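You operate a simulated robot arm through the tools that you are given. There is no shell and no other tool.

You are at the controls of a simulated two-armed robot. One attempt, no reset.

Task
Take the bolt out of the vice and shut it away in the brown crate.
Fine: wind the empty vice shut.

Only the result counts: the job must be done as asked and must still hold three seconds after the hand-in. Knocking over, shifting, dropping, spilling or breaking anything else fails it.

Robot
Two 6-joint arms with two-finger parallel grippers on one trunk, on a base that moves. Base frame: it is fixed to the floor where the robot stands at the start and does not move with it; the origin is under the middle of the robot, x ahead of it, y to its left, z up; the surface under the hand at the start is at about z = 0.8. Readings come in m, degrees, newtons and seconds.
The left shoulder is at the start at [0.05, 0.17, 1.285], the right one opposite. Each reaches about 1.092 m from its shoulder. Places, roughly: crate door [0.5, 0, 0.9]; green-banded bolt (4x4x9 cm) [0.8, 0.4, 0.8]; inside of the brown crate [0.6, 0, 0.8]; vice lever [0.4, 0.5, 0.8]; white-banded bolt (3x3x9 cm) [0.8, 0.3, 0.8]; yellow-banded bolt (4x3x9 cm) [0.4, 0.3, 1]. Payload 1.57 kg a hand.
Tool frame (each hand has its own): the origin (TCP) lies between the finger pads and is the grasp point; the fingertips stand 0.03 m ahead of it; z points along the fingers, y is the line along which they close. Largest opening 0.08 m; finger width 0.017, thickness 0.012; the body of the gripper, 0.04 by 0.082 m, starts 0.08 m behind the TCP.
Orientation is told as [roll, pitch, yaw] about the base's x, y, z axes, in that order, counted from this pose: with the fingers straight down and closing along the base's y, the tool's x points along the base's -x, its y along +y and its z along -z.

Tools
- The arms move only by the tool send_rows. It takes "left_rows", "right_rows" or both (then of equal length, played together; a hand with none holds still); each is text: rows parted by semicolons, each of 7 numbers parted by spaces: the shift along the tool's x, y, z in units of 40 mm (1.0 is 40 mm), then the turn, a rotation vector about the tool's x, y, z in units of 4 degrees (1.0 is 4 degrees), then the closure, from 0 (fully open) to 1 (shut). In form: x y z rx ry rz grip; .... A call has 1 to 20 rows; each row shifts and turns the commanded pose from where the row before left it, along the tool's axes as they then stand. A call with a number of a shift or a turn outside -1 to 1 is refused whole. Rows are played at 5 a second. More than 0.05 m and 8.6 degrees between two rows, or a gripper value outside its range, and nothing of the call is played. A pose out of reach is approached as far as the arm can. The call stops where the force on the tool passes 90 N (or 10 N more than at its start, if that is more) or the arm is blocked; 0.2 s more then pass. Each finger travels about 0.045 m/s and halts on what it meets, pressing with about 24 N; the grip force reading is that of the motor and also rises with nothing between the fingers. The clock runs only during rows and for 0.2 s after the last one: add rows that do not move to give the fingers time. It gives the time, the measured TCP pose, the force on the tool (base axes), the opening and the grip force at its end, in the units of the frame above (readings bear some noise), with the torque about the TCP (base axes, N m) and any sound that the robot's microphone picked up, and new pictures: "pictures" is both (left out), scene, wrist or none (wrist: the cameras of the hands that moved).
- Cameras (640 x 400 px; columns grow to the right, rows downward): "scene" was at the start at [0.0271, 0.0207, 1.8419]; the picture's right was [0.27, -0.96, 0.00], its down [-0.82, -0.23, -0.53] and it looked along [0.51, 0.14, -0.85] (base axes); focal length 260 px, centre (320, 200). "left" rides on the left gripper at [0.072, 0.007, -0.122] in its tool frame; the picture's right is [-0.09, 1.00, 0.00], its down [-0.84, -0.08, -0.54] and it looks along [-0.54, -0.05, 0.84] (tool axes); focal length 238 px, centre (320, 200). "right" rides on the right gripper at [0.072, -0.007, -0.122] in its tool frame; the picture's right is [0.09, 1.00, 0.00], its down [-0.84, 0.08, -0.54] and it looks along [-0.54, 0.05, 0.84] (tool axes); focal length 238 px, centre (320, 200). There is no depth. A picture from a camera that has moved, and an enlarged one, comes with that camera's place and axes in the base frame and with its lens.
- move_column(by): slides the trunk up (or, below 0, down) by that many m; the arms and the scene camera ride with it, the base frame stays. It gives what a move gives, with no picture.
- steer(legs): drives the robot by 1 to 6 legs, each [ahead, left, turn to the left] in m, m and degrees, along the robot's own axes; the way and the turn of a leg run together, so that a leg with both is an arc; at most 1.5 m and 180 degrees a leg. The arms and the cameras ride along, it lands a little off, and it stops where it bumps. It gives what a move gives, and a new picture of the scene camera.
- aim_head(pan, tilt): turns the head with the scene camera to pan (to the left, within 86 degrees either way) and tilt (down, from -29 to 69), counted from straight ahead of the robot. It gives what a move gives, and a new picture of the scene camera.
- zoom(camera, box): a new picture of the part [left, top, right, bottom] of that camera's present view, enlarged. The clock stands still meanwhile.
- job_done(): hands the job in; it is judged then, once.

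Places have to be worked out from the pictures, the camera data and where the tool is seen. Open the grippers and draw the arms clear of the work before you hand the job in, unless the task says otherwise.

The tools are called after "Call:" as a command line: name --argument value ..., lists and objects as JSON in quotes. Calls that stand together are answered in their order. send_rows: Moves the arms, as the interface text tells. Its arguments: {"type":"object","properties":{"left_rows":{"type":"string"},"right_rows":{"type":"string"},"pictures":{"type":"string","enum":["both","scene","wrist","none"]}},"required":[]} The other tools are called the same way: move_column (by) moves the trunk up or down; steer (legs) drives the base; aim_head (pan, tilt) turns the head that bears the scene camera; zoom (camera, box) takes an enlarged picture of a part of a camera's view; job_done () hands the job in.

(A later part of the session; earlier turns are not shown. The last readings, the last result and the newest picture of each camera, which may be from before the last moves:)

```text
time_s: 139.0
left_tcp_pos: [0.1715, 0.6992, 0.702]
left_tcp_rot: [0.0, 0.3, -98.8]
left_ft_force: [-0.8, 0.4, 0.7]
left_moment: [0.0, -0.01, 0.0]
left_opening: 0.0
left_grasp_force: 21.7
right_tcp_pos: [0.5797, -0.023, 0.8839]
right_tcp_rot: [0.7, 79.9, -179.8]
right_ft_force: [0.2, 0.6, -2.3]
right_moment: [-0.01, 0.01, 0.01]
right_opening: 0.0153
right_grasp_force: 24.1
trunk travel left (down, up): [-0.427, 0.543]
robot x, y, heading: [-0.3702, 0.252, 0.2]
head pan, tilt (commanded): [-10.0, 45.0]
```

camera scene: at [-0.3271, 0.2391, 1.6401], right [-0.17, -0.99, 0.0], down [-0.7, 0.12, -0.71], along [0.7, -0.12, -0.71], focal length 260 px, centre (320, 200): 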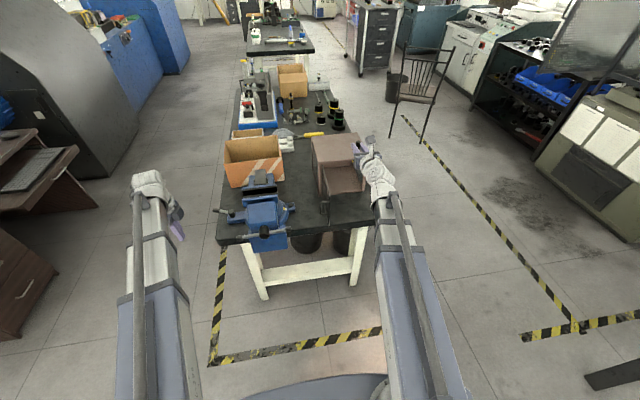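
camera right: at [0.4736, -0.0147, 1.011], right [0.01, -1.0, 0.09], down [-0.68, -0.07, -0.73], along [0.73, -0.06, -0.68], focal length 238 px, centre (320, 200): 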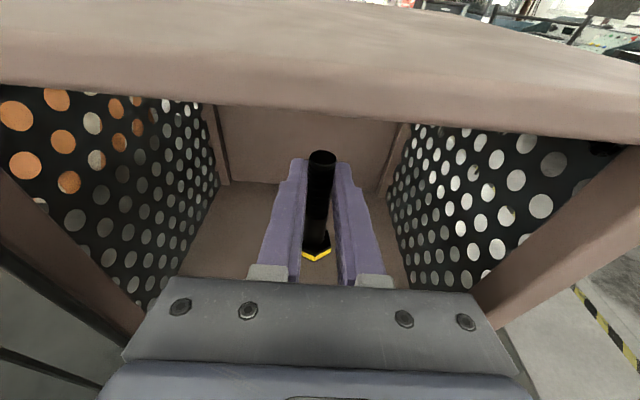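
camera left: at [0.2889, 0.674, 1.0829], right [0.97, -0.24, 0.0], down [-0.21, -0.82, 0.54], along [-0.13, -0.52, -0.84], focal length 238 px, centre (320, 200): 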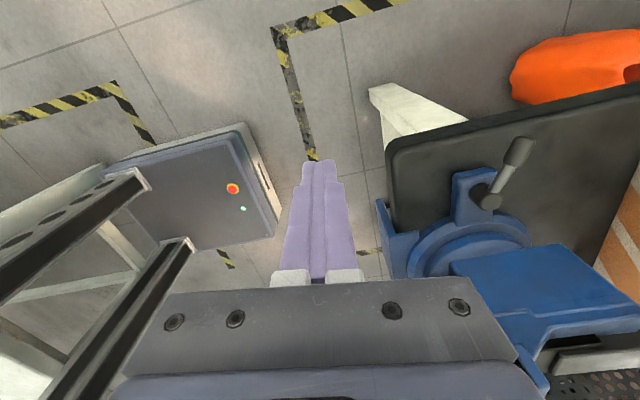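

Still free. Two more 3 mm steps.

Call:
move_column --by -0.003

Call:
move_column --by -0.003

```text
time_s: 139.5
left_tcp_pos: [0.172, 0.7009, 0.6984]
left_tcp_rot: [-0.1, 0.2, -98.8]
left_ft_force: [-0.3, -0.2, 0.9]
left_moment: [-0.02, 0.02, -0.05]
left_opening: 0.0
left_grasp_force: 21.4
right_tcp_pos: [0.5788, -0.0229, 0.8787]
right_tcp_rot: [0.6, 80.0, -179.8]
right_ft_force: [0.5, -0.3, -1.1]
right_moment: [-0.01, 0.01, -0.03]
right_opening: 0.0153
right_grasp_force: 24.2
trunk travel left (down, up): [-0.424, 0.546]
robot x, y, heading: [-0.3716, 0.2512, 0.2]
head pan, tilt (commanded): [-10.0, 45.0]
```

```text
time_s: 140.0
left_tcp_pos: [0.1716, 0.7013, 0.6949]
left_tcp_rot: [-0.1, 0.4, -98.8]
left_ft_force: [0.3, -0.3, -0.1]
left_moment: [-0.02, -0.02, 0.01]
left_opening: 0.0
left_grasp_force: 21.3
right_tcp_pos: [0.5794, -0.0221, 0.8762]
right_tcp_rot: [0.7, 79.9, -179.8]
right_ft_force: [-0.1, -0.1, -1.5]
right_moment: [-0.01, 0.03, 0.0]
right_opening: 0.0151
right_grasp_force: 23.4
trunk travel left (down, up): [-0.421, 0.549]
robot x, y, heading: [-0.3686, 0.2521, 0.3]
head pan, tilt (commanded): [-10.0, 45.0]
```

Still only the weight. I continue with two more steps.

Call:
move_column --by -0.003

Call:
move_column --by -0.003

Call:
zoom --camera "right" --box '[200, 120, 440, 300]'

Call:
zoom --camera "scene" --box '[300, 95, 370, 150]'

```text
time_s: 140.5
left_tcp_pos: [0.1723, 0.7009, 0.6929]
left_tcp_rot: [-0.1, 0.4, -98.7]
left_ft_force: [-0.3, -0.7, -0.1]
left_moment: [-0.02, 0.02, -0.01]
left_opening: 0.0
left_grasp_force: 21.5
right_tcp_pos: [0.58, -0.024, 0.8768]
right_tcp_rot: [0.8, 80.1, -179.7]
right_ft_force: [4.6, -0.3, 17.9]
right_moment: [0.02, -0.3, 0.03]
right_opening: 0.0155
right_grasp_force: 24.1
trunk travel left (down, up): [-0.418, 0.552]
robot x, y, heading: [-0.3647, 0.2519, 0.3]
head pan, tilt (commanded): [-10.0, 45.0]
```

```text
time_s: 141.0
left_tcp_pos: [0.1705, 0.6998, 0.6897]
left_tcp_rot: [0.0, 0.3, -98.8]
left_ft_force: [-0.7, 0.0, 0.4]
left_moment: [0.01, 0.0, 0.0]
left_opening: 0.0001
left_grasp_force: 21.6
right_tcp_pos: [0.5791, -0.0222, 0.872]
right_tcp_rot: [0.9, 80.0, -179.7]
right_ft_force: [1.9, -1.8, 18.2]
right_moment: [-0.03, -0.16, -0.01]
right_opening: 0.0156
right_grasp_force: 24.0
trunk travel left (down, up): [-0.415, 0.555]
robot x, y, heading: [-0.3713, 0.2492, 0.2]
head pan, tilt (commanded): [-10.0, 45.0]
```

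```text
2.22 times, centred on (320, 210) of right
camera zoom: at [0.472, -0.0149, 0.9646], right [0.01, -1.0, 0.09], down [-0.68, -0.07, -0.73], along [0.73, -0.06, -0.68], focal length 530 px, centre (320, 178)
```

zoom: 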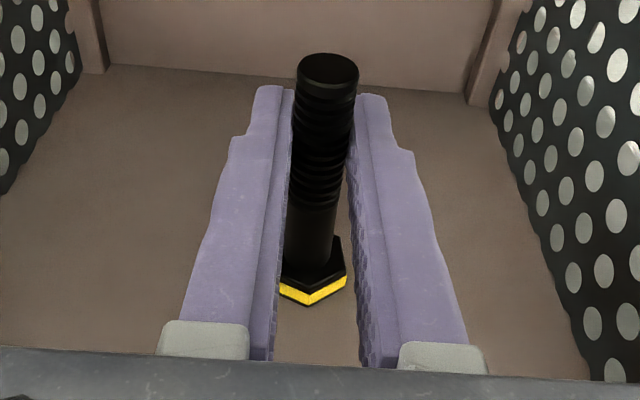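

```text
7.27 times, centred on (335, 122) of scene
camera zoom: at [-0.329, 0.2397, 1.3742], right [-0.17, -0.99, 0.0], down [-0.7, 0.12, -0.71], along [0.7, -0.12, -0.71], focal length 1888 px, centre (211, 764)
```

zoom: 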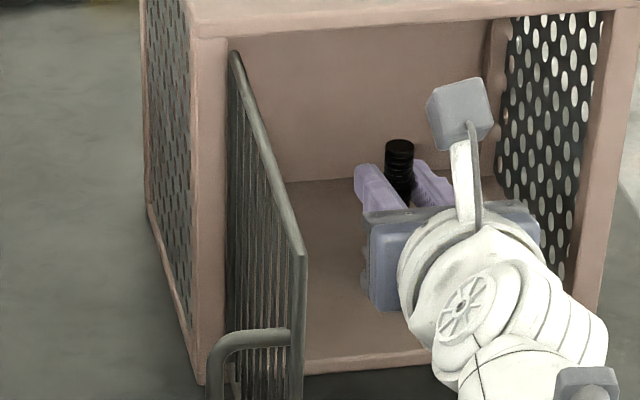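

The bolt stands on the crate floor (18 N upward, then slipping in the pads). I ease up 2 mm and open the fingers gently.

Call:
move_column --by 0.002

Call:
send_rows --right_rows "0 0 0 0 0 0 0.75; 0 0 0 0 0 0 0.7; 0 0 0 0 0 0 0.6; 0 0 0 0 0 0 0.45; 0 0 0 0 0 0 0.3; 0 0 0 0 0 0 0.3; 0 0 0 0 0 0 0.3" --pictures "wrist"

```text
time_s: 141.6
left_tcp_pos: [0.1711, 0.7006, 0.6902]
left_tcp_rot: [-0.1, 0.4, -98.8]
left_ft_force: [0.2, 0.2, 0.0]
left_moment: [0.02, 0.01, -0.03]
left_opening: 0.0
left_grasp_force: 21.3
right_tcp_pos: [0.5788, -0.0214, 0.8713]
right_tcp_rot: [0.9, 79.8, -179.6]
right_ft_force: [-1.1, -1.6, 2.1]
right_moment: [-0.03, 0.05, 0.01]
right_opening: 0.0153
right_grasp_force: 23.3
trunk travel left (down, up): [-0.417, 0.553]
robot x, y, heading: [-0.3708, 0.2502, 0.0]
head pan, tilt (commanded): [-10.0, 45.0]
```

```text
time_s: 143.2
left_tcp_pos: [0.1726, 0.6995, 0.6918]
left_tcp_rot: [-0.1, 0.3, -98.8]
left_ft_force: [-1.1, 0.1, -0.1]
left_moment: [0.03, -0.02, -0.04]
left_opening: 0.0001
left_grasp_force: 21.6
right_tcp_pos: [0.5803, -0.022, 0.8732]
right_tcp_rot: [0.7, 79.8, -179.8]
right_ft_force: [-0.4, 0.0, -0.2]
right_moment: [0.03, -0.03, -0.02]
right_opening: 0.0559
right_grasp_force: 0.0
trunk travel left (down, up): [-0.417, 0.553]
robot x, y, heading: [-0.3703, 0.2505, 0.1]
head pan, tilt (commanded): [-10.0, 45.0]
camera right: at [0.4733, -0.0149, 0.9652], right [0.01, -1.0, 0.09], down [-0.68, -0.07, -0.73], along [0.73, -0.06, -0.68], focal length 238 px, centre (320, 200)
```

right: 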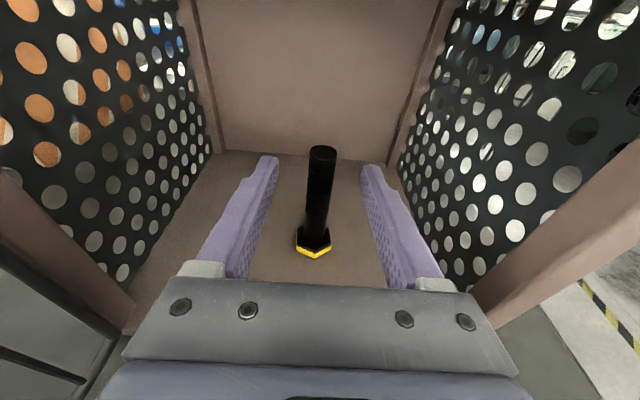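

The bolt stands upright and free on the crate floor. I withdraw the right hand straight back out of the crate.

Call:
send_rows --right_rows "-0.1187 0 -0.6467 0 0 0 0.3; -0.1187 0 -0.6467 0 0 0 0.3; -0.1187 0 -0.6467 0 0 0 0.3; -0.1187 0 -0.6467 0 0 0 0.3; -0.1187 0 -0.6467 0 0 0 0.3; -0.1187 0 -0.6467 0 0 0 0.3; -0.1187 0 -0.6467 0 0 0 0.3; 0 0 0 0 0 0 0.3" --pictures "wrist"

Call:
zoom --camera "scene" --box '[270, 70, 390, 170]'

```text
time_s: 145.0
left_tcp_pos: [0.1716, 0.6998, 0.692]
left_tcp_rot: [-0.1, 0.3, -98.8]
left_ft_force: [0.3, 0.5, -0.2]
left_moment: [0.03, -0.01, 0.01]
left_opening: 0.0
left_grasp_force: 21.6
right_tcp_pos: [0.3945, -0.0219, 0.8727]
right_tcp_rot: [0.8, 79.9, -179.8]
right_ft_force: [-0.1, -0.5, 1.1]
right_moment: [-0.03, -0.02, 0.0]
right_opening: 0.0562
right_grasp_force: 0.1
trunk travel left (down, up): [-0.417, 0.553]
robot x, y, heading: [-0.3657, 0.2499, 0.1]
head pan, tilt (commanded): [-10.0, 45.0]
camera right: at [0.2885, -0.0152, 0.9651], right [0.01, -1.0, 0.09], down [-0.68, -0.07, -0.73], along [0.73, -0.06, -0.68], focal length 238 px, centre (320, 200)
```

right: 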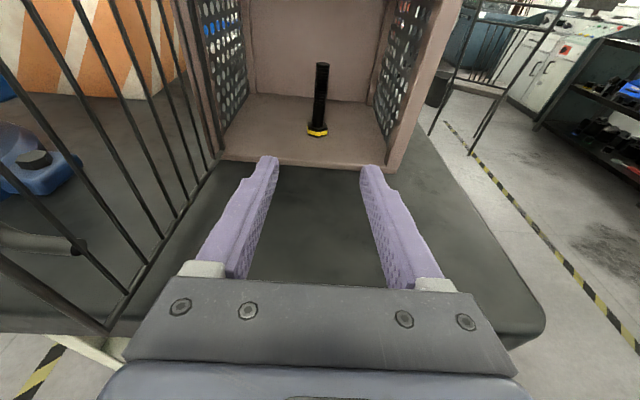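

```text
4.00 times, centred on (330, 120) of scene
camera zoom: at [-0.3274, 0.2393, 1.3761], right [-0.17, -0.99, 0.0], down [-0.7, 0.12, -0.71], along [0.7, -0.12, -0.71], focal length 1039 px, centre (280, 520)
```

zoom: 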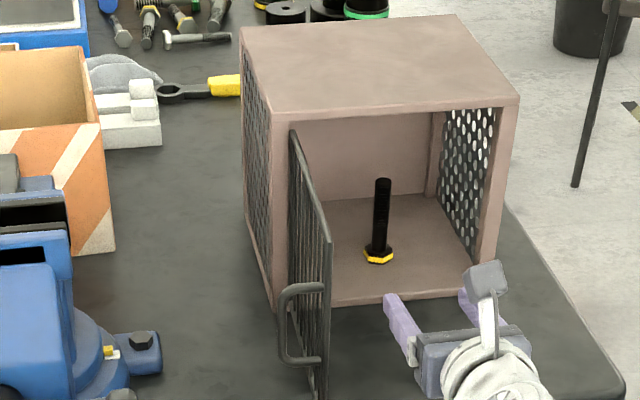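

The bolt stands well inside the crate and the hand is out. To close the door I will take its handle again: I back the base 9 cm to regain room.

Call:
steer --legs '[[-0.09, 0, 0]]'

Call:
move_column --by 0.028

```text
time_s: 146.1
left_tcp_pos: [0.0816, 0.6993, 0.692]
left_tcp_rot: [-0.2, 0.3, -98.9]
left_ft_force: [-0.3, 0.5, 1.2]
left_moment: [-0.01, 0.04, -0.01]
left_opening: 0.0
left_grasp_force: 21.3
right_tcp_pos: [0.3044, -0.0227, 0.8732]
right_tcp_rot: [0.7, 79.8, -179.8]
right_ft_force: [0.0, 0.4, 0.0]
right_moment: [-0.03, 0.03, -0.03]
right_opening: 0.0559
right_grasp_force: 0.0
trunk travel left (down, up): [-0.417, 0.553]
robot x, y, heading: [-0.4585, 0.2514, 0.2]
head pan, tilt (commanded): [-10.0, 45.0]
camera scene: at [-0.4178, 0.2389, 1.3761], right [-0.17, -0.99, 0.0], down [-0.7, 0.12, -0.71], along [0.7, -0.12, -0.71], focal length 260 px, centre (320, 200)
```

scene: 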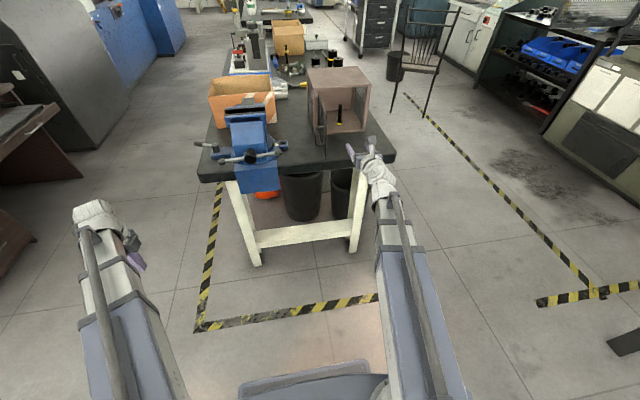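

```text
time_s: 146.8
left_tcp_pos: [0.0822, 0.6993, 0.7188]
left_tcp_rot: [-0.1, 0.2, -99.0]
left_ft_force: [0.1, 0.4, -0.2]
left_moment: [0.0, -0.03, 0.0]
left_opening: 0.0
left_grasp_force: 21.4
right_tcp_pos: [0.3044, -0.0243, 0.8992]
right_tcp_rot: [0.7, 79.8, -179.8]
right_ft_force: [-0.1, -0.7, -0.1]
right_moment: [0.0, 0.0, 0.01]
right_opening: 0.056
right_grasp_force: 0.0
trunk travel left (down, up): [-0.445, 0.525]
robot x, y, heading: [-0.4558, 0.248, 0.0]
head pan, tilt (commanded): [-10.0, 45.0]
```

I draw back another 1.5 cm, then move left to line up with the handle bar at the same heading as before (6 degrees), fingers opened only to 24 mm.

Call:
send_rows --right_rows "-0.065 0 -0.356 0 0 0 0.7; 0 -0.868 0 0.37 0 -0.068 0.7; 0 -0.868 0 0.37 0 -0.068 0.7; 0 -0.868 0 0.37 0 -0.068 0.7; 0 -0.868 0 0.37 0 -0.068 0.7; 0 0 0 0 0 0 0.7" --pictures "wrist"

Call:
zoom --camera "scene" --box '[250, 70, 390, 180]'

```text
time_s: 148.2
left_tcp_pos: [0.083, 0.6999, 0.7205]
left_tcp_rot: [-0.1, 0.3, -99.0]
left_ft_force: [-0.3, 0.8, -0.2]
left_moment: [0.02, 0.0, -0.02]
left_opening: 0.0
left_grasp_force: 21.5
right_tcp_pos: [0.2842, 0.116, 0.8991]
right_tcp_rot: [0.7, 79.8, -173.7]
right_ft_force: [-0.3, 0.9, 0.2]
right_moment: [-0.04, -0.04, 0.01]
right_opening: 0.024
right_grasp_force: 0.1
trunk travel left (down, up): [-0.445, 0.525]
robot x, y, heading: [-0.4583, 0.2505, 0.1]
head pan, tilt (commanded): [-10.0, 45.0]
camera right: at [0.1782, 0.1119, 0.993], right [0.11, -0.99, 0.09], down [-0.67, -0.14, -0.73], along [0.73, 0.02, -0.68], focal length 238 px, centre (320, 200)
```

right: 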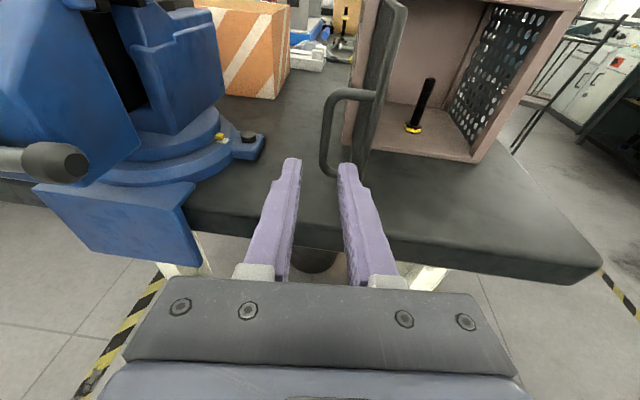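

```text
3.64 times, centred on (320, 125) of scene
camera zoom: at [-0.4176, 0.2391, 1.4041], right [-0.17, -0.99, 0.0], down [-0.7, 0.12, -0.71], along [0.7, -0.12, -0.71], focal length 944 px, centre (320, 473)
```

zoom: 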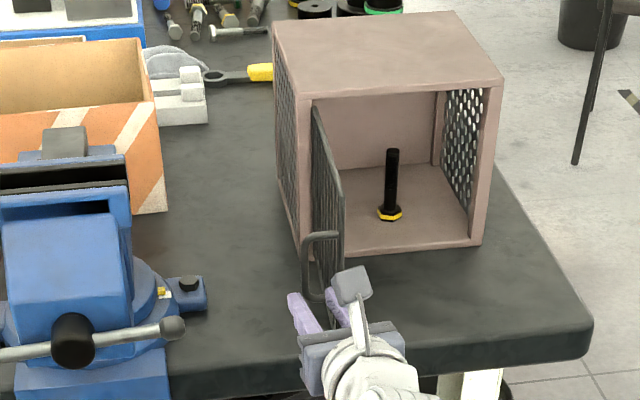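

The handle bar lies ahead between the fingers, as when I left it. I move 6 cm forward and close on it.

Call:
send_rows --right_rows "0.09 0.02 0.5 0 0 0 0.7; 0.09 0.02 0.5 0 0 0 0.7; 0.09 0.02 0.5 0 0 0 0.7; 0 0 0 0 0 0 0.7; 0 0 0 0 0 0 1; 0 0 0 0 0 0 1; 0 0 0 0 0 0 1; 0 0 0 0 0 0 1" --pictures "wrist"

```text
time_s: 150.0
left_tcp_pos: [0.0817, 0.6989, 0.7199]
left_tcp_rot: [-0.1, 0.3, -98.8]
left_ft_force: [-0.5, 0.0, 0.7]
left_moment: [-0.01, 0.01, 0.01]
left_opening: 0.0
left_grasp_force: 21.3
right_tcp_pos: [0.3469, 0.1187, 0.9011]
right_tcp_rot: [0.6, 79.8, -173.9]
right_ft_force: [0.0, -0.1, 0.2]
right_moment: [0.38, 0.06, 0.02]
right_opening: 0.0072
right_grasp_force: 24.1
trunk travel left (down, up): [-0.445, 0.525]
robot x, y, heading: [-0.4579, 0.2506, 0.4]
head pan, tilt (commanded): [-10.0, 45.0]
camera right: at [0.2398, 0.1149, 0.9932], right [0.11, -0.99, 0.09], down [-0.67, -0.14, -0.73], along [0.73, 0.02, -0.68], focal length 238 px, centre (320, 200)
```

right: 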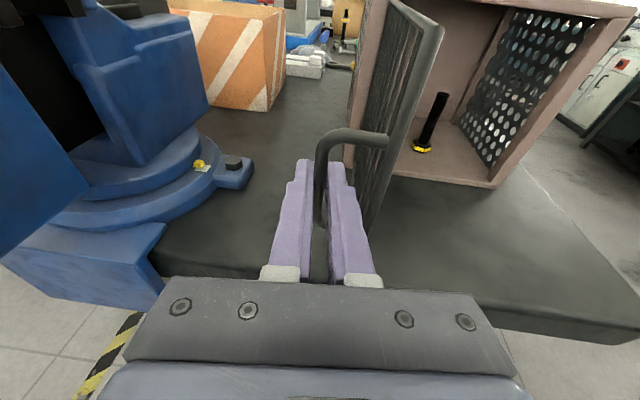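

The handle is held. I swing the door shut along the reverse arc, first from 95 to about 45 degrees.

Call:
send_rows --right_rows "-0.0177 0.3425 -0.0986 -0.053 0 0.0096 1; -0.0125 0.35 -0.0696 -0.053 0 0.0096 1; -0.0073 0.355 -0.0403 -0.053 0 0.0096 1; -0.0015 0.358 -0.0084 -0.053 0 0.0096 1; 0.0038 0.355 0.0212 -0.053 0 0.0096 1; 0.0096 0.356 0.0534 -0.053 0 0.0096 1; 0.0146 0.346 0.0814 -0.053 0 0.0096 1; 0.0205 0.339 0.114 -0.053 0 0.0096 1; 0.0251 0.3285 0.1395 -0.053 0 0.0096 1; 0.0312 0.313 0.173 -0.053 0 0.0096 1; 0 0 0 0 0 0 1" --pictures "wrist"

Call:
zoom --camera "scene" --box '[250, 70, 390, 180]'

```text
time_s: 152.4
left_tcp_pos: [0.0818, 0.6992, 0.7188]
left_tcp_rot: [-0.1, 0.4, -98.9]
left_ft_force: [-1.0, -0.4, 0.5]
left_moment: [0.01, 0.01, -0.01]
left_opening: 0.0
left_grasp_force: 21.3
right_tcp_pos: [0.3733, -0.0184, 0.901]
right_tcp_rot: [0.5, 79.7, -176.0]
right_ft_force: [2.9, 2.5, 5.4]
right_moment: [0.31, -0.2, -0.01]
right_opening: 0.0072
right_grasp_force: 23.8
trunk travel left (down, up): [-0.445, 0.525]
robot x, y, heading: [-0.454, 0.2525, -0.0]
head pan, tilt (commanded): [-10.0, 45.0]
camera right: at [0.2663, -0.0181, 0.9932], right [0.08, -0.99, 0.09], down [-0.68, -0.12, -0.73], along [0.73, -0.01, -0.68], focal length 238 px, centre (320, 200)
```

right: 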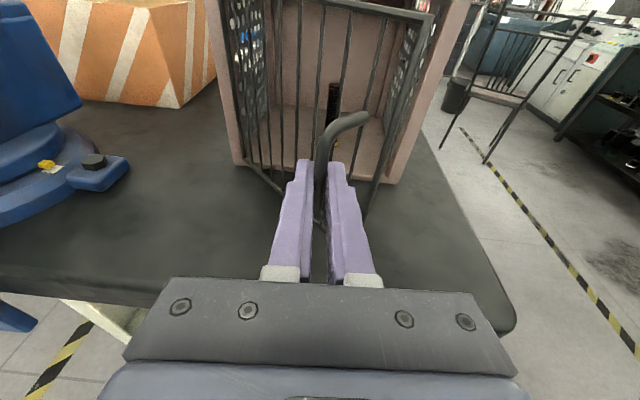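

```text
3.64 times, centred on (320, 125) of scene
camera zoom: at [-0.4178, 0.2393, 1.4041], right [-0.17, -0.99, 0.0], down [-0.7, 0.12, -0.71], along [0.7, -0.12, -0.71], focal length 944 px, centre (320, 473)
```

zoom: 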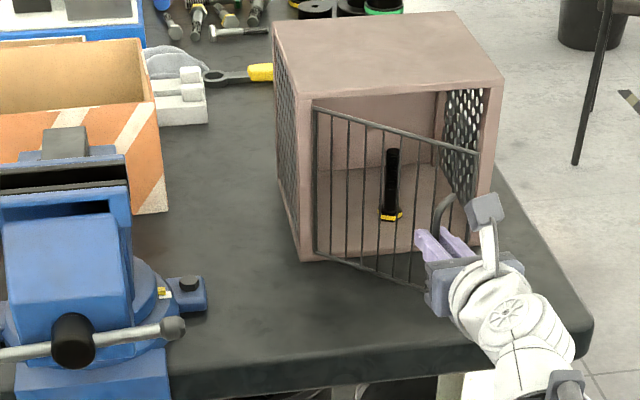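

Half way, low forces. I continue from 45 to 5 degrees.

Call:
send_rows --right_rows "0.0358 0.292 0.199 -0.053 0 0.0096 1; 0.0405 0.277 0.225 -0.053 0 0.0096 1; 0.0443 0.253 0.246 -0.053 0 0.0096 1; 0.0481 0.232 0.267 -0.053 0 0.0096 1; 0.0522 0.203 0.29 -0.053 0 0.0096 1; 0.0551 0.1765 0.306 -0.053 0 0.0096 1; 0.058 0.147 0.3225 -0.053 0 0.0096 1; 0.0596 0.12 0.3314 -0.053 0 0.0096 1; 0 0 0 0 0 0 1" --pictures "wrist"

Call:
zoom --camera "scene" --box '[280, 70, 390, 160]'

```text
time_s: 154.4
left_tcp_pos: [0.0827, 0.699, 0.7187]
left_tcp_rot: [-0.1, 0.4, -98.9]
left_ft_force: [-0.6, 0.0, -0.4]
left_moment: [-0.04, -0.01, 0.0]
left_opening: 0.0
left_grasp_force: 21.4
right_tcp_pos: [0.4661, -0.0808, 0.9002]
right_tcp_rot: [0.6, 79.7, -177.7]
right_ft_force: [1.2, 3.3, 0.2]
right_moment: [0.09, 0.1, 0.01]
right_opening: 0.0072
right_grasp_force: 24.2
trunk travel left (down, up): [-0.445, 0.525]
robot x, y, heading: [-0.4595, 0.252, 0.2]
head pan, tilt (commanded): [-10.0, 45.0]
camera right: at [0.3586, -0.0778, 0.9929], right [0.05, -0.99, 0.09], down [-0.68, -0.1, -0.73], along [0.73, -0.03, -0.68], focal length 238 px, centre (320, 200)
```

right: 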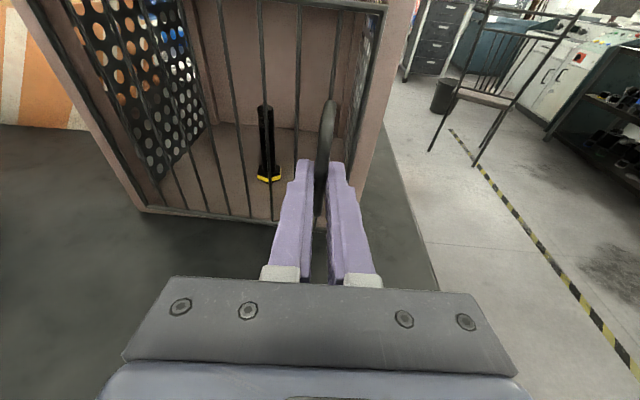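

```text
4.44 times, centred on (335, 115) of scene
camera zoom: at [-0.4171, 0.2391, 1.404], right [-0.17, -0.99, 0.0], down [-0.7, 0.12, -0.71], along [0.7, -0.12, -0.71], focal length 1154 px, centre (253, 578)
```

zoom: 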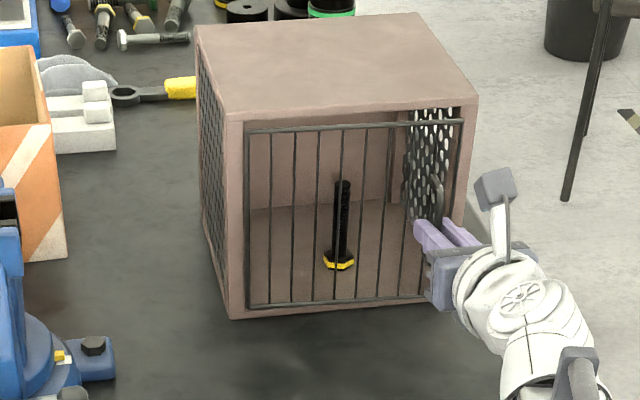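

Nearly shut: 1.4 cm to go to the original closed grip position (0.480, -0.085). I do it in two small steps.

Call:
send_rows --right_rows "0.0306 0.05 0.17 0 0 0 1; 0.0306 0.05 0.17 0 0 0 1; 0 0 0 0 0 0 1" --pictures "wrist"

Call:
zoom --camera "scene" --box '[280, 70, 390, 160]'

```text
time_s: 155.2
left_tcp_pos: [0.0827, 0.6997, 0.7193]
left_tcp_rot: [0.0, 0.3, -99.0]
left_ft_force: [0.3, 0.3, -0.2]
left_moment: [-0.03, -0.01, 0.0]
left_opening: 0.0001
left_grasp_force: 21.3
right_tcp_pos: [0.4792, -0.0872, 0.8998]
right_tcp_rot: [0.6, 79.7, -177.9]
right_ft_force: [-1.9, -1.3, 0.1]
right_moment: [-0.15, 0.03, 0.04]
right_opening: 0.0073
right_grasp_force: 23.6
trunk travel left (down, up): [-0.445, 0.525]
robot x, y, heading: [-0.457, 0.2511, 0.2]
head pan, tilt (commanded): [-10.0, 45.0]
camera right: at [0.372, -0.0831, 0.9929], right [0.04, -0.99, 0.09], down [-0.68, -0.1, -0.73], along [0.73, -0.03, -0.68], focal length 238 px, centre (320, 200)
```

right: 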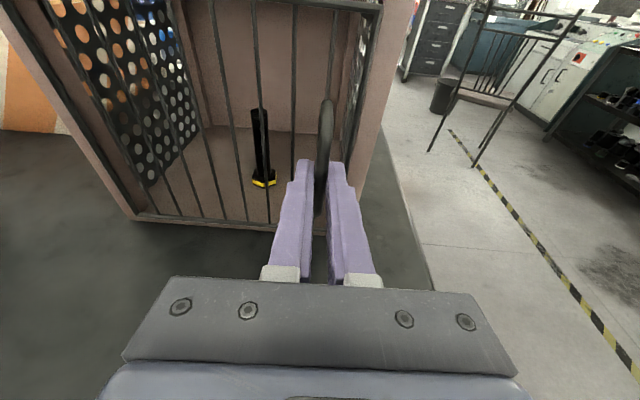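

```text
4.44 times, centred on (335, 115) of scene
camera zoom: at [-0.4174, 0.2384, 1.404], right [-0.17, -0.99, 0.0], down [-0.7, 0.12, -0.71], along [0.7, -0.12, -0.71], focal length 1154 px, centre (253, 578)
```

zoom: 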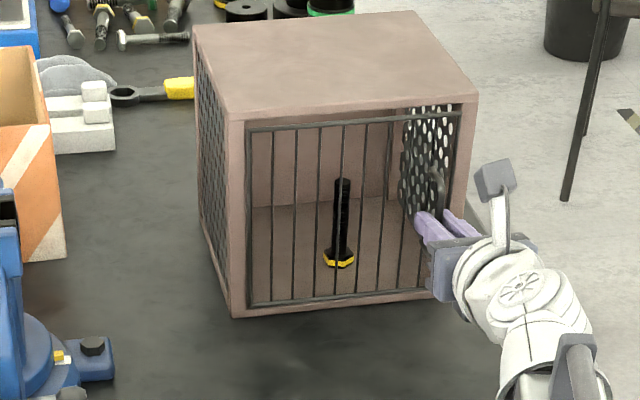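

By the grip offset the door is still about 3 mm (1 degree) short of fully closed. I push those last millimetres gently.

Call:
send_rows --right_rows "0.008 0.005 0.045 0 0 0 1; 0.008 0.005 0.045 0 0 0 1; 0 0 0 0 0 0 1" --pictures "none"

Call:
zoom --camera "scene" --box '[310, 80, 360, 150]'

Call:
zoom --camera "right" --box '[240, 0, 440, 240]'

```text
time_s: 156.0
left_tcp_pos: [0.0827, 0.6992, 0.7194]
left_tcp_rot: [-0.1, 0.3, -98.8]
left_ft_force: [0.2, 0.5, 0.3]
left_moment: [0.03, -0.01, 0.01]
left_opening: 0.0002
left_grasp_force: 21.2
right_tcp_pos: [0.4825, -0.0856, 0.9002]
right_tcp_rot: [0.5, 79.7, -177.8]
right_ft_force: [-2.6, -2.3, -0.3]
right_moment: [0.04, -0.02, -0.02]
right_opening: 0.0072
right_grasp_force: 24.6
trunk travel left (down, up): [-0.445, 0.525]
robot x, y, heading: [-0.4564, 0.2527, 0.4]
head pan, tilt (commanded): [-10.0, 45.0]
```

```text
5.71 times, centred on (335, 115) of scene
camera zoom: at [-0.4177, 0.2387, 1.4041], right [-0.17, -0.99, 0.0], down [-0.7, 0.12, -0.71], along [0.7, -0.12, -0.71], focal length 1484 px, centre (234, 686)
```

zoom: 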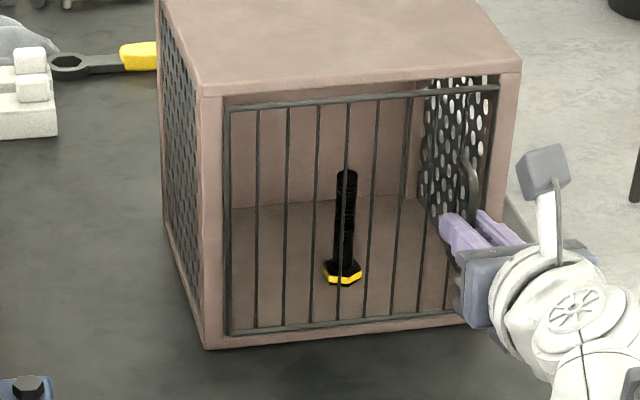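

```text
1.67 times, centred on (340, 120) of right
camera zoom: at [0.3756, -0.0824, 0.9931], right [0.05, -0.99, 0.09], down [-0.68, -0.1, -0.73], along [0.73, -0.03, -0.68], focal length 397 px, centre (287, 333)
```

zoom: 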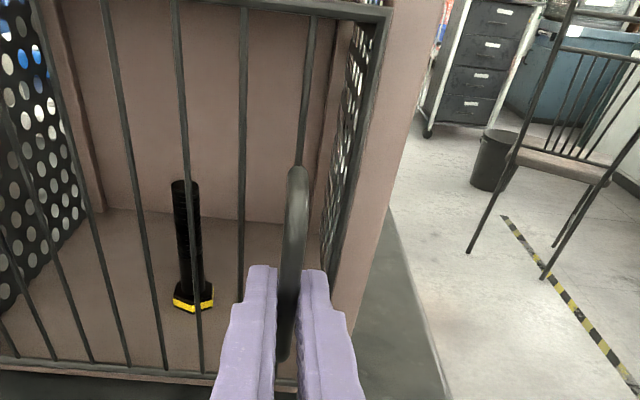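

Right at the calculated closed position with only 2.6 N. One more 2 mm nudge to feel the stop.

Call:
send_rows --right_rows "0.008 0.003 0.05 0 0 0 1; 0 0 0 0 0 0 1" --pictures "none"

```text
time_s: 156.6
left_tcp_pos: [0.0814, 0.6999, 0.7193]
left_tcp_rot: [-0.1, 0.3, -98.9]
left_ft_force: [-0.2, 0.2, -0.2]
left_moment: [-0.03, 0.02, 0.01]
left_opening: 0.0
left_grasp_force: 21.5
right_tcp_pos: [0.4831, -0.0855, 0.9005]
right_tcp_rot: [0.5, 79.7, -177.8]
right_ft_force: [-4.6, -1.6, 0.2]
right_moment: [0.05, -0.01, 0.0]
right_opening: 0.0072
right_grasp_force: 23.6
trunk travel left (down, up): [-0.445, 0.525]
robot x, y, heading: [-0.4542, 0.2514, 0.1]
head pan, tilt (commanded): [-10.0, 45.0]
```

The force rises to 4.6 N with almost no travel: the door is at its stop. I open the fingers and draw back 10 cm.

Call:
send_rows --right_rows "0 0 0 0 0 0 0.7; 0 0 0 0 0 0 0.55; 0 0 0 0 0 0 0.55; -0.09 0 -0.49 0 0 0 0.55; -0.09 0 -0.49 0 0 0 0.55; -0.09 0 -0.49 0 0 0 0.55; -0.09 0 -0.49 0 0 0 0.55; -0.09 0 -0.49 0 0 0 0.55; 0 0 0 0 0 0 0.55" --pictures "wrist"

Call:
zoom --camera "scene" --box '[290, 70, 390, 150]'

Call:
zoom --camera "right" --box '[120, 0, 440, 240]'

```text
time_s: 158.6
left_tcp_pos: [0.0831, 0.6986, 0.7208]
left_tcp_rot: [0.0, 0.3, -98.9]
left_ft_force: [0.2, -0.3, 0.0]
left_moment: [-0.02, 0.01, 0.05]
left_opening: 0.0002
left_grasp_force: 21.4
right_tcp_pos: [0.3844, -0.0877, 0.8988]
right_tcp_rot: [0.5, 79.8, -177.8]
right_ft_force: [0.0, 0.3, 0.5]
right_moment: [-0.02, 0.01, -0.01]
right_opening: 0.0361
right_grasp_force: 0.0
trunk travel left (down, up): [-0.445, 0.525]
robot x, y, heading: [-0.461, 0.2527, 0.2]
head pan, tilt (commanded): [-10.0, 45.0]
camera right: at [0.2781, -0.0853, 0.9929], right [0.05, -0.99, 0.09], down [-0.68, -0.1, -0.73], along [0.73, -0.03, -0.68], focal length 238 px, centre (320, 200)
```

right: 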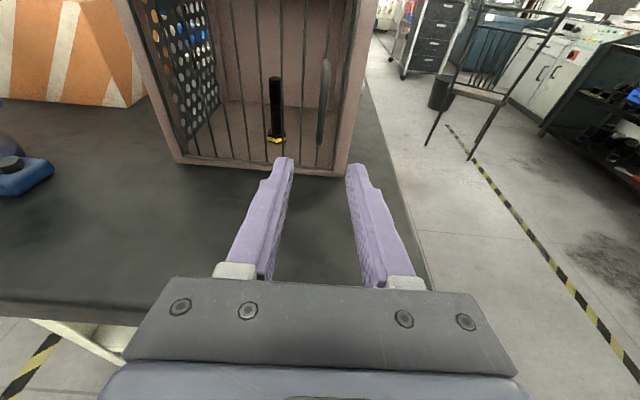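

```text
5.00 times, centred on (340, 110) of scene
camera zoom: at [-0.4176, 0.2389, 1.4041], right [-0.17, -0.99, 0.0], down [-0.7, 0.12, -0.71], along [0.7, -0.12, -0.71], focal length 1298 px, centre (220, 650)
```

zoom: 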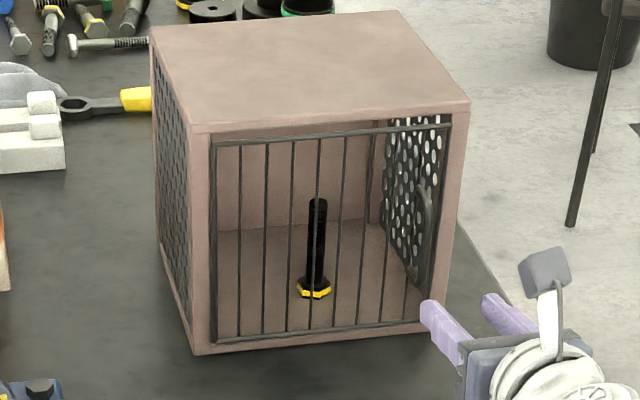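

```text
1.67 times, centred on (280, 120) of right
camera zoom: at [0.2781, -0.0853, 0.9929], right [0.05, -0.99, 0.09], down [-0.68, -0.1, -0.73], along [0.73, -0.03, -0.68], focal length 397 px, centre (387, 333)
```

zoom: 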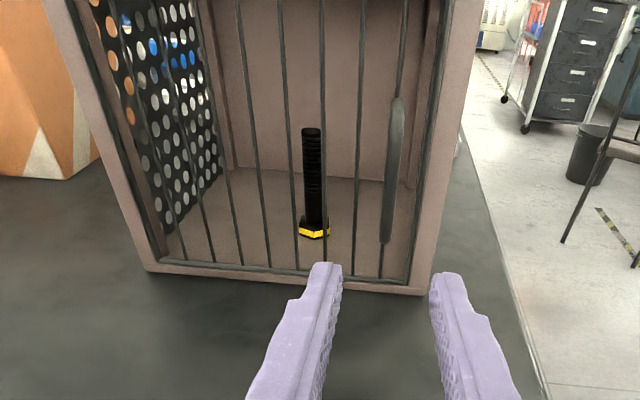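

The crate door is shut with the bolt standing inside. Now I consider winding the empty vice shut with its T-bar; I measure the present jaw gap and the T-bar's angle.

Call:
zoom --camera "scene" --box '[180, 90, 310, 190]'

Call:
zoom --camera "scene" --box '[215, 100, 285, 140]'

```text
4.00 times, centred on (245, 140) of scene
camera zoom: at [-0.4176, 0.2389, 1.4041], right [-0.17, -0.99, 0.0], down [-0.7, 0.12, -0.71], along [0.7, -0.12, -0.71], focal length 1039 px, centre (620, 440)
```

zoom: 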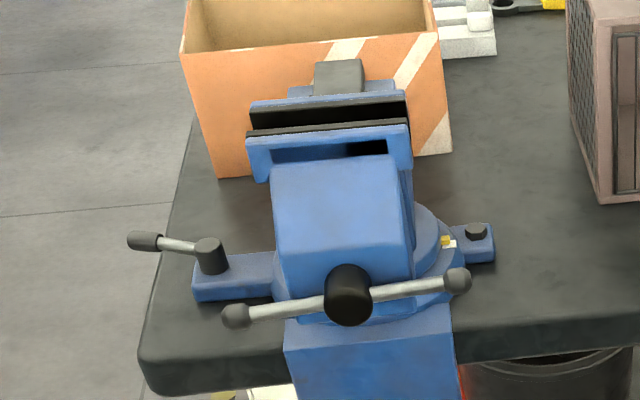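

```text
9.14 times, centred on (250, 120) of scene
camera zoom: at [-0.4176, 0.2389, 1.4041], right [-0.17, -0.99, 0.0], down [-0.7, 0.12, -0.71], along [0.7, -0.12, -0.71], focal length 2374 px, centre (960, 931)
```

zoom: 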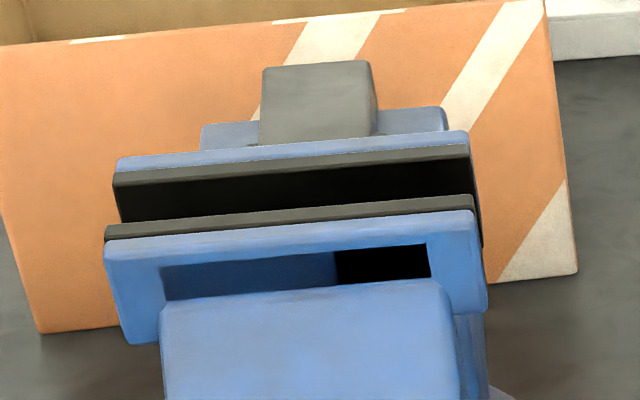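

The bolt is shut away. The gap is about 29 mm and the T-bar (axis y 0.336, z 0.905, bar plane x 0.268) stands at -6 degrees, having opened the jaw about 3 mm in 41 degrees, so shutting needs a bit over one clockwise turn. I will do that with the left hand pointing along the spindle and rolling its wrist. First the base goes back 0.1 m and the left wrist rolls back.

Call:
steer --legs '[[-0.1, 0, 0]]'

Call:
send_rows --left_rows "0 0 0 0 0 -1 0; 0 0 0 0 0 -1 0; 0 0 0 0 0 -1 0; 0 0 0 0 0 -1 0; 0 0 0 0 0 -1 0; 0 0 0 0 0 -1 0; 0 0 0 0 0 -1 0; 0 0 0 0 0 -1 0; 0 0 0 0 0 -1 0; 0 0 0 0 0 -1 0; 0 0 0 0 0 -1 0; 0 0 0 0 0 -1 0; 0 0 0 0 0 -1 0; 0 0 0 0 0 -1 0; 0 0 0 0 0 -1 0; 0 0 0 0 0 -1 0; 0 0 0 0 0 -1 0; 0 0 0 0 0 -1 0; 0 0 0 0 0 -1 0; 0 0 0 0 0 -1 0" --pictures "none"

Call:
send_rows --left_rows "0 0 0 0 0 -1 0; 0 0 0 0 0 -1 0; 0 0 0 0 0 -1 0; 0 0 0 0 0 -1 0; 0 0 0 0 0 -1 0; 0 0 0 0 0 -1 0; 0 0 0 0 0 -1 0; 0 0 0 0 0 -1 0; 0 0 0 0 0 -1 0; 0 0 0 0 0 -1 0; 0 0 0 0 0 -1 0; 0 0 0 0 0 -1 0; 0 0 0 0 0 -0.7 0; 0 0 0 0 0 0 0" --pictures "scene"

```text
time_s: 159.8
left_tcp_pos: [0.0029, 0.6974, 0.7207]
left_tcp_rot: [0.0, 0.2, -99.2]
left_ft_force: [-0.5, -0.1, 0.1]
left_moment: [0.0, 0.01, 0.02]
left_opening: 0.0
left_grasp_force: 21.4
right_tcp_pos: [0.302, -0.0931, 0.8999]
right_tcp_rot: [0.6, 79.9, -178.1]
right_ft_force: [-0.1, 0.2, -0.1]
right_moment: [0.01, -0.02, -0.03]
right_opening: 0.0362
right_grasp_force: 0.0
trunk travel left (down, up): [-0.445, 0.525]
robot x, y, heading: [-0.5362, 0.25, 0.0]
head pan, tilt (commanded): [-10.0, 45.0]
stopped in leg 1: the robot was blocked; the commanded pose is now the measured one
camera scene: at [-0.4985, 0.2381, 1.4041], right [-0.17, -0.98, 0.0], down [-0.7, 0.12, -0.71], along [0.7, -0.12, -0.71], focal length 260 px, centre (320, 200)
```

scene: 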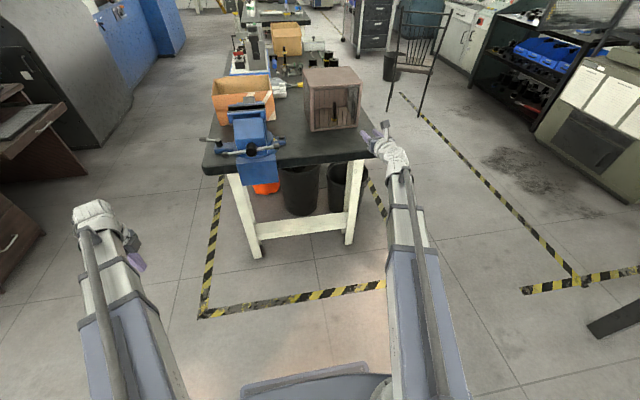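

```text
time_s: 164.0
left_tcp_pos: [0.0026, 0.6973, 0.7186]
left_tcp_rot: [0.2, 0.2, -19.0]
left_ft_force: [-0.2, 0.5, -0.2]
left_moment: [0.03, 0.01, 0.03]
left_opening: 0.08
left_grasp_force: 0.1
right_tcp_pos: [0.303, -0.0931, 0.9016]
right_tcp_rot: [0.5, 79.7, -178.1]
right_ft_force: [0.1, 0.1, 0.5]
right_moment: [-0.02, -0.01, 0.02]
right_opening: 0.036
right_grasp_force: 0.1
trunk travel left (down, up): [-0.445, 0.525]
robot x, y, heading: [-0.536, 0.2531, 0.1]
head pan, tilt (commanded): [-10.0, 45.0]
```

```text
time_s: 167.0
left_tcp_pos: [0.0024, 0.6971, 0.7187]
left_tcp_rot: [0.2, 0.0, 31.8]
left_ft_force: [1.4, -0.6, 0.2]
left_moment: [-0.01, -0.02, 0.04]
left_opening: 0.0798
left_grasp_force: 0.1
right_tcp_pos: [0.3027, -0.0924, 0.8984]
right_tcp_rot: [0.5, 79.6, -178.1]
right_ft_force: [-0.3, -0.3, -0.5]
right_moment: [-0.02, 0.0, 0.0]
right_opening: 0.0361
right_grasp_force: 0.1
trunk travel left (down, up): [-0.445, 0.525]
robot x, y, heading: [-0.5398, 0.249, 0.0]
head pan, tilt (commanded): [-10.0, 45.0]
camera scene: at [-0.4975, 0.2381, 1.4041], right [-0.17, -0.98, 0.0], down [-0.7, 0.12, -0.71], along [0.7, -0.12, -0.71], focal length 260 px, centre (320, 200)
```

scene: 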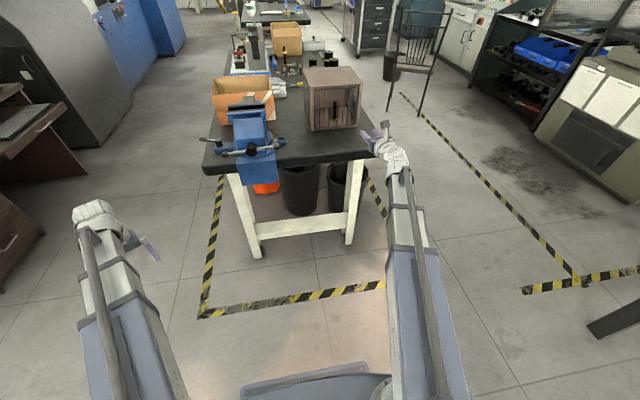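

The base was stopped by something behind at x = -0.536. I move 4 cm forward off it and look to the rear sides with the head.

Call:
steer --legs '[[0.04, 0, 0]]'

Call:
aim_head --pan 86 --tilt 50

Call:
aim_head --pan -86 --tilt 50

```text
time_s: 167.9
left_tcp_pos: [0.0427, 0.6981, 0.7183]
left_tcp_rot: [0.3, -0.1, 31.8]
left_ft_force: [0.3, -0.1, -0.3]
left_moment: [0.02, 0.01, -0.01]
left_opening: 0.0801
left_grasp_force: 0.0
right_tcp_pos: [0.3436, -0.0923, 0.9005]
right_tcp_rot: [0.5, 79.7, -178.2]
right_ft_force: [0.1, -0.6, -0.6]
right_moment: [0.0, 0.01, 0.03]
right_opening: 0.036
right_grasp_force: 0.0
trunk travel left (down, up): [-0.445, 0.525]
robot x, y, heading: [-0.4962, 0.2508, -0.1]
head pan, tilt (commanded): [-10.0, 45.0]
camera scene: at [-0.4569, 0.2381, 1.404], right [-0.17, -0.98, 0.0], down [-0.7, 0.12, -0.71], along [0.7, -0.12, -0.71], focal length 260 px, centre (320, 200)
```

scene: 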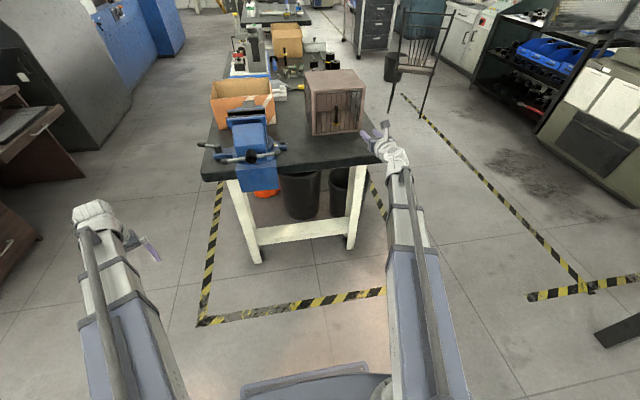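

```text
time_s: 169.6
left_tcp_pos: [0.0417, 0.6964, 0.7204]
left_tcp_rot: [0.2, -0.1, 31.8]
left_ft_force: [-0.2, -0.1, 0.3]
left_moment: [0.02, 0.0, -0.01]
left_opening: 0.0802
left_grasp_force: 0.0
right_tcp_pos: [0.3425, -0.093, 0.9004]
right_tcp_rot: [0.5, 79.7, -178.1]
right_ft_force: [-0.1, -0.6, -1.2]
right_moment: [-0.02, 0.0, -0.02]
right_opening: 0.0363
right_grasp_force: 0.0
trunk travel left (down, up): [-0.445, 0.525]
robot x, y, heading: [-0.4991, 0.2516, 0.4]
head pan, tilt (commanded): [85.9, 50.0]
camera scene: at [-0.5319, 0.329, 1.3972], right [1.0, -0.07, 0.0], down [-0.05, -0.76, -0.64], along [0.05, 0.64, -0.77], focal length 260 px, centre (320, 200)
```

scene: 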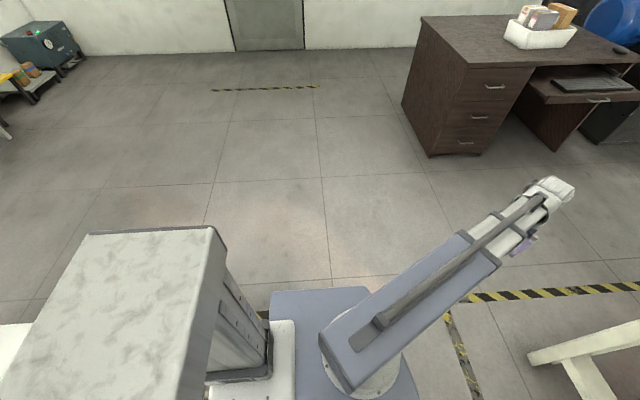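

```text
time_s: 172.2
left_tcp_pos: [0.0425, 0.6982, 0.7196]
left_tcp_rot: [0.2, -0.1, 31.9]
left_ft_force: [0.1, 0.2, 0.4]
left_moment: [0.01, 0.01, 0.01]
left_opening: 0.0799
left_grasp_force: 0.0
right_tcp_pos: [0.3424, -0.0931, 0.8999]
right_tcp_rot: [0.4, 79.7, -178.1]
right_ft_force: [1.0, 0.2, 0.1]
right_moment: [0.01, -0.01, 0.0]
right_opening: 0.0362
right_grasp_force: 0.0
trunk travel left (down, up): [-0.445, 0.525]
robot x, y, heading: [-0.5024, 0.2487, -0.4]
head pan, tilt (commanded): [-85.9, 50.0]
camera scene: at [-0.5319, 0.1754, 1.3972], right [-1.0, -0.07, 0.0], down [-0.05, 0.76, -0.64], along [0.05, -0.64, -0.77], focal length 260 px, centre (320, 200)
```

scene: 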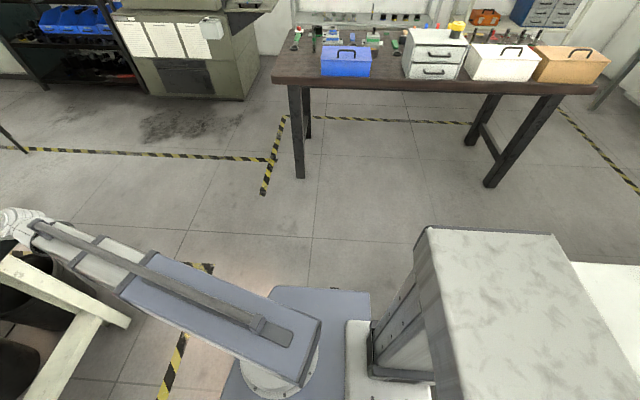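

Only my own trunk and a bench are behind; I am clear of it now. I re-aim the head at the vice, move the left hand to (0.22, 0.60) and begin pitching it up to point forward.

Call:
aim_head --pan 5 --tilt 40

Call:
send_rows --left_rows "-0.496 -0.884 0 0 0 0 0; -0.496 -0.884 0 0 0 0 0; -0.496 -0.884 0 0 0 0 0; -0.496 -0.884 0 0 0 0 0; -0.496 -0.884 0 0 0 0 0; 0 0 0 0.527 -0.85 0 0; 0 0 0 0.527 -0.85 0 0; 0 0 0 0.527 -0.85 0 0; 0 0 0 0.527 -0.85 0 0; 0 0 0 0.527 -0.85 0 0; 0 0 0 0.527 -0.85 0 0; 0 0 0 0.527 -0.85 0 0; 0 0 0 0.527 -0.85 0 0; 0 0 0 0.527 -0.85 0 0; 0 0 0 0.527 -0.85 0 0; 0 0 0 0.527 -0.85 0 0; 0 0 0 0.527 -0.85 0 0; 0 0 0 0.527 -0.85 0 0; 0 0 0 0.527 -0.85 0 0; 0 0 0 0.527 -0.85 0 0" --pictures "scene"

```text
time_s: 173.9
left_tcp_pos: [0.0426, 0.6964, 0.7202]
left_tcp_rot: [0.2, -0.1, 31.9]
left_ft_force: [-0.7, 0.3, -0.2]
left_moment: [-0.01, 0.01, -0.02]
left_opening: 0.0799
left_grasp_force: 0.0
right_tcp_pos: [0.3427, -0.0929, 0.8999]
right_tcp_rot: [0.4, 79.7, -178.1]
right_ft_force: [-0.4, -0.1, 0.4]
right_moment: [0.05, 0.03, 0.01]
right_opening: 0.0358
right_grasp_force: 0.1
trunk travel left (down, up): [-0.445, 0.525]
robot x, y, heading: [-0.4979, 0.2534, -0.1]
head pan, tilt (commanded): [5.0, 40.0]
camera scene: at [-0.4527, 0.2596, 1.4113], right [0.09, -1.0, 0.0], down [-0.64, -0.06, -0.77], along [0.76, 0.07, -0.64], focal length 260 px, centre (320, 200)
```

scene: 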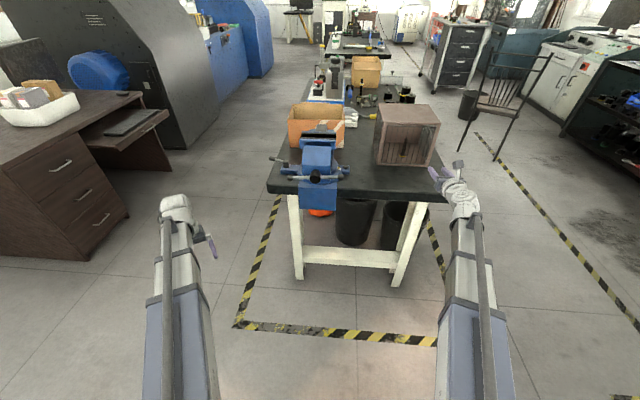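

```text
time_s: 178.1
left_tcp_pos: [0.2199, 0.5996, 0.8292]
left_tcp_rot: [-42.0, -47.5, 50.9]
left_ft_force: [-1.1, 0.0, -0.5]
left_moment: [0.01, 0.0, 0.02]
left_opening: 0.0803
left_grasp_force: 0.0
left hand out of reach, approached as far as the arm can: row 7, 9, 10, 11, 12, 13, 14, 15, 16, 17, 18, 19, 20
right_tcp_pos: [0.3432, -0.093, 0.9006]
right_tcp_rot: [0.5, 79.8, -178.2]
right_ft_force: [-0.7, -0.1, -0.3]
right_moment: [-0.02, 0.01, -0.01]
right_opening: 0.036
right_grasp_force: 0.0
trunk travel left (down, up): [-0.445, 0.525]
robot x, y, heading: [-0.4954, 0.2496, 0.1]
head pan, tilt (commanded): [5.0, 40.0]
camera scene: at [-0.4528, 0.2596, 1.4113], right [0.09, -1.0, 0.0], down [-0.64, -0.06, -0.77], along [0.76, 0.07, -0.64], focal length 260 px, centre (320, 200)
```

scene: 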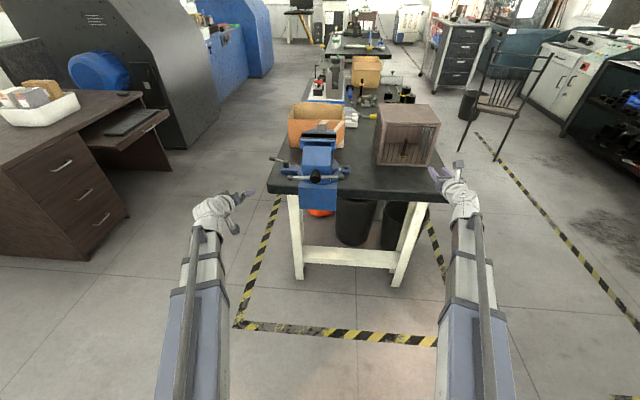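

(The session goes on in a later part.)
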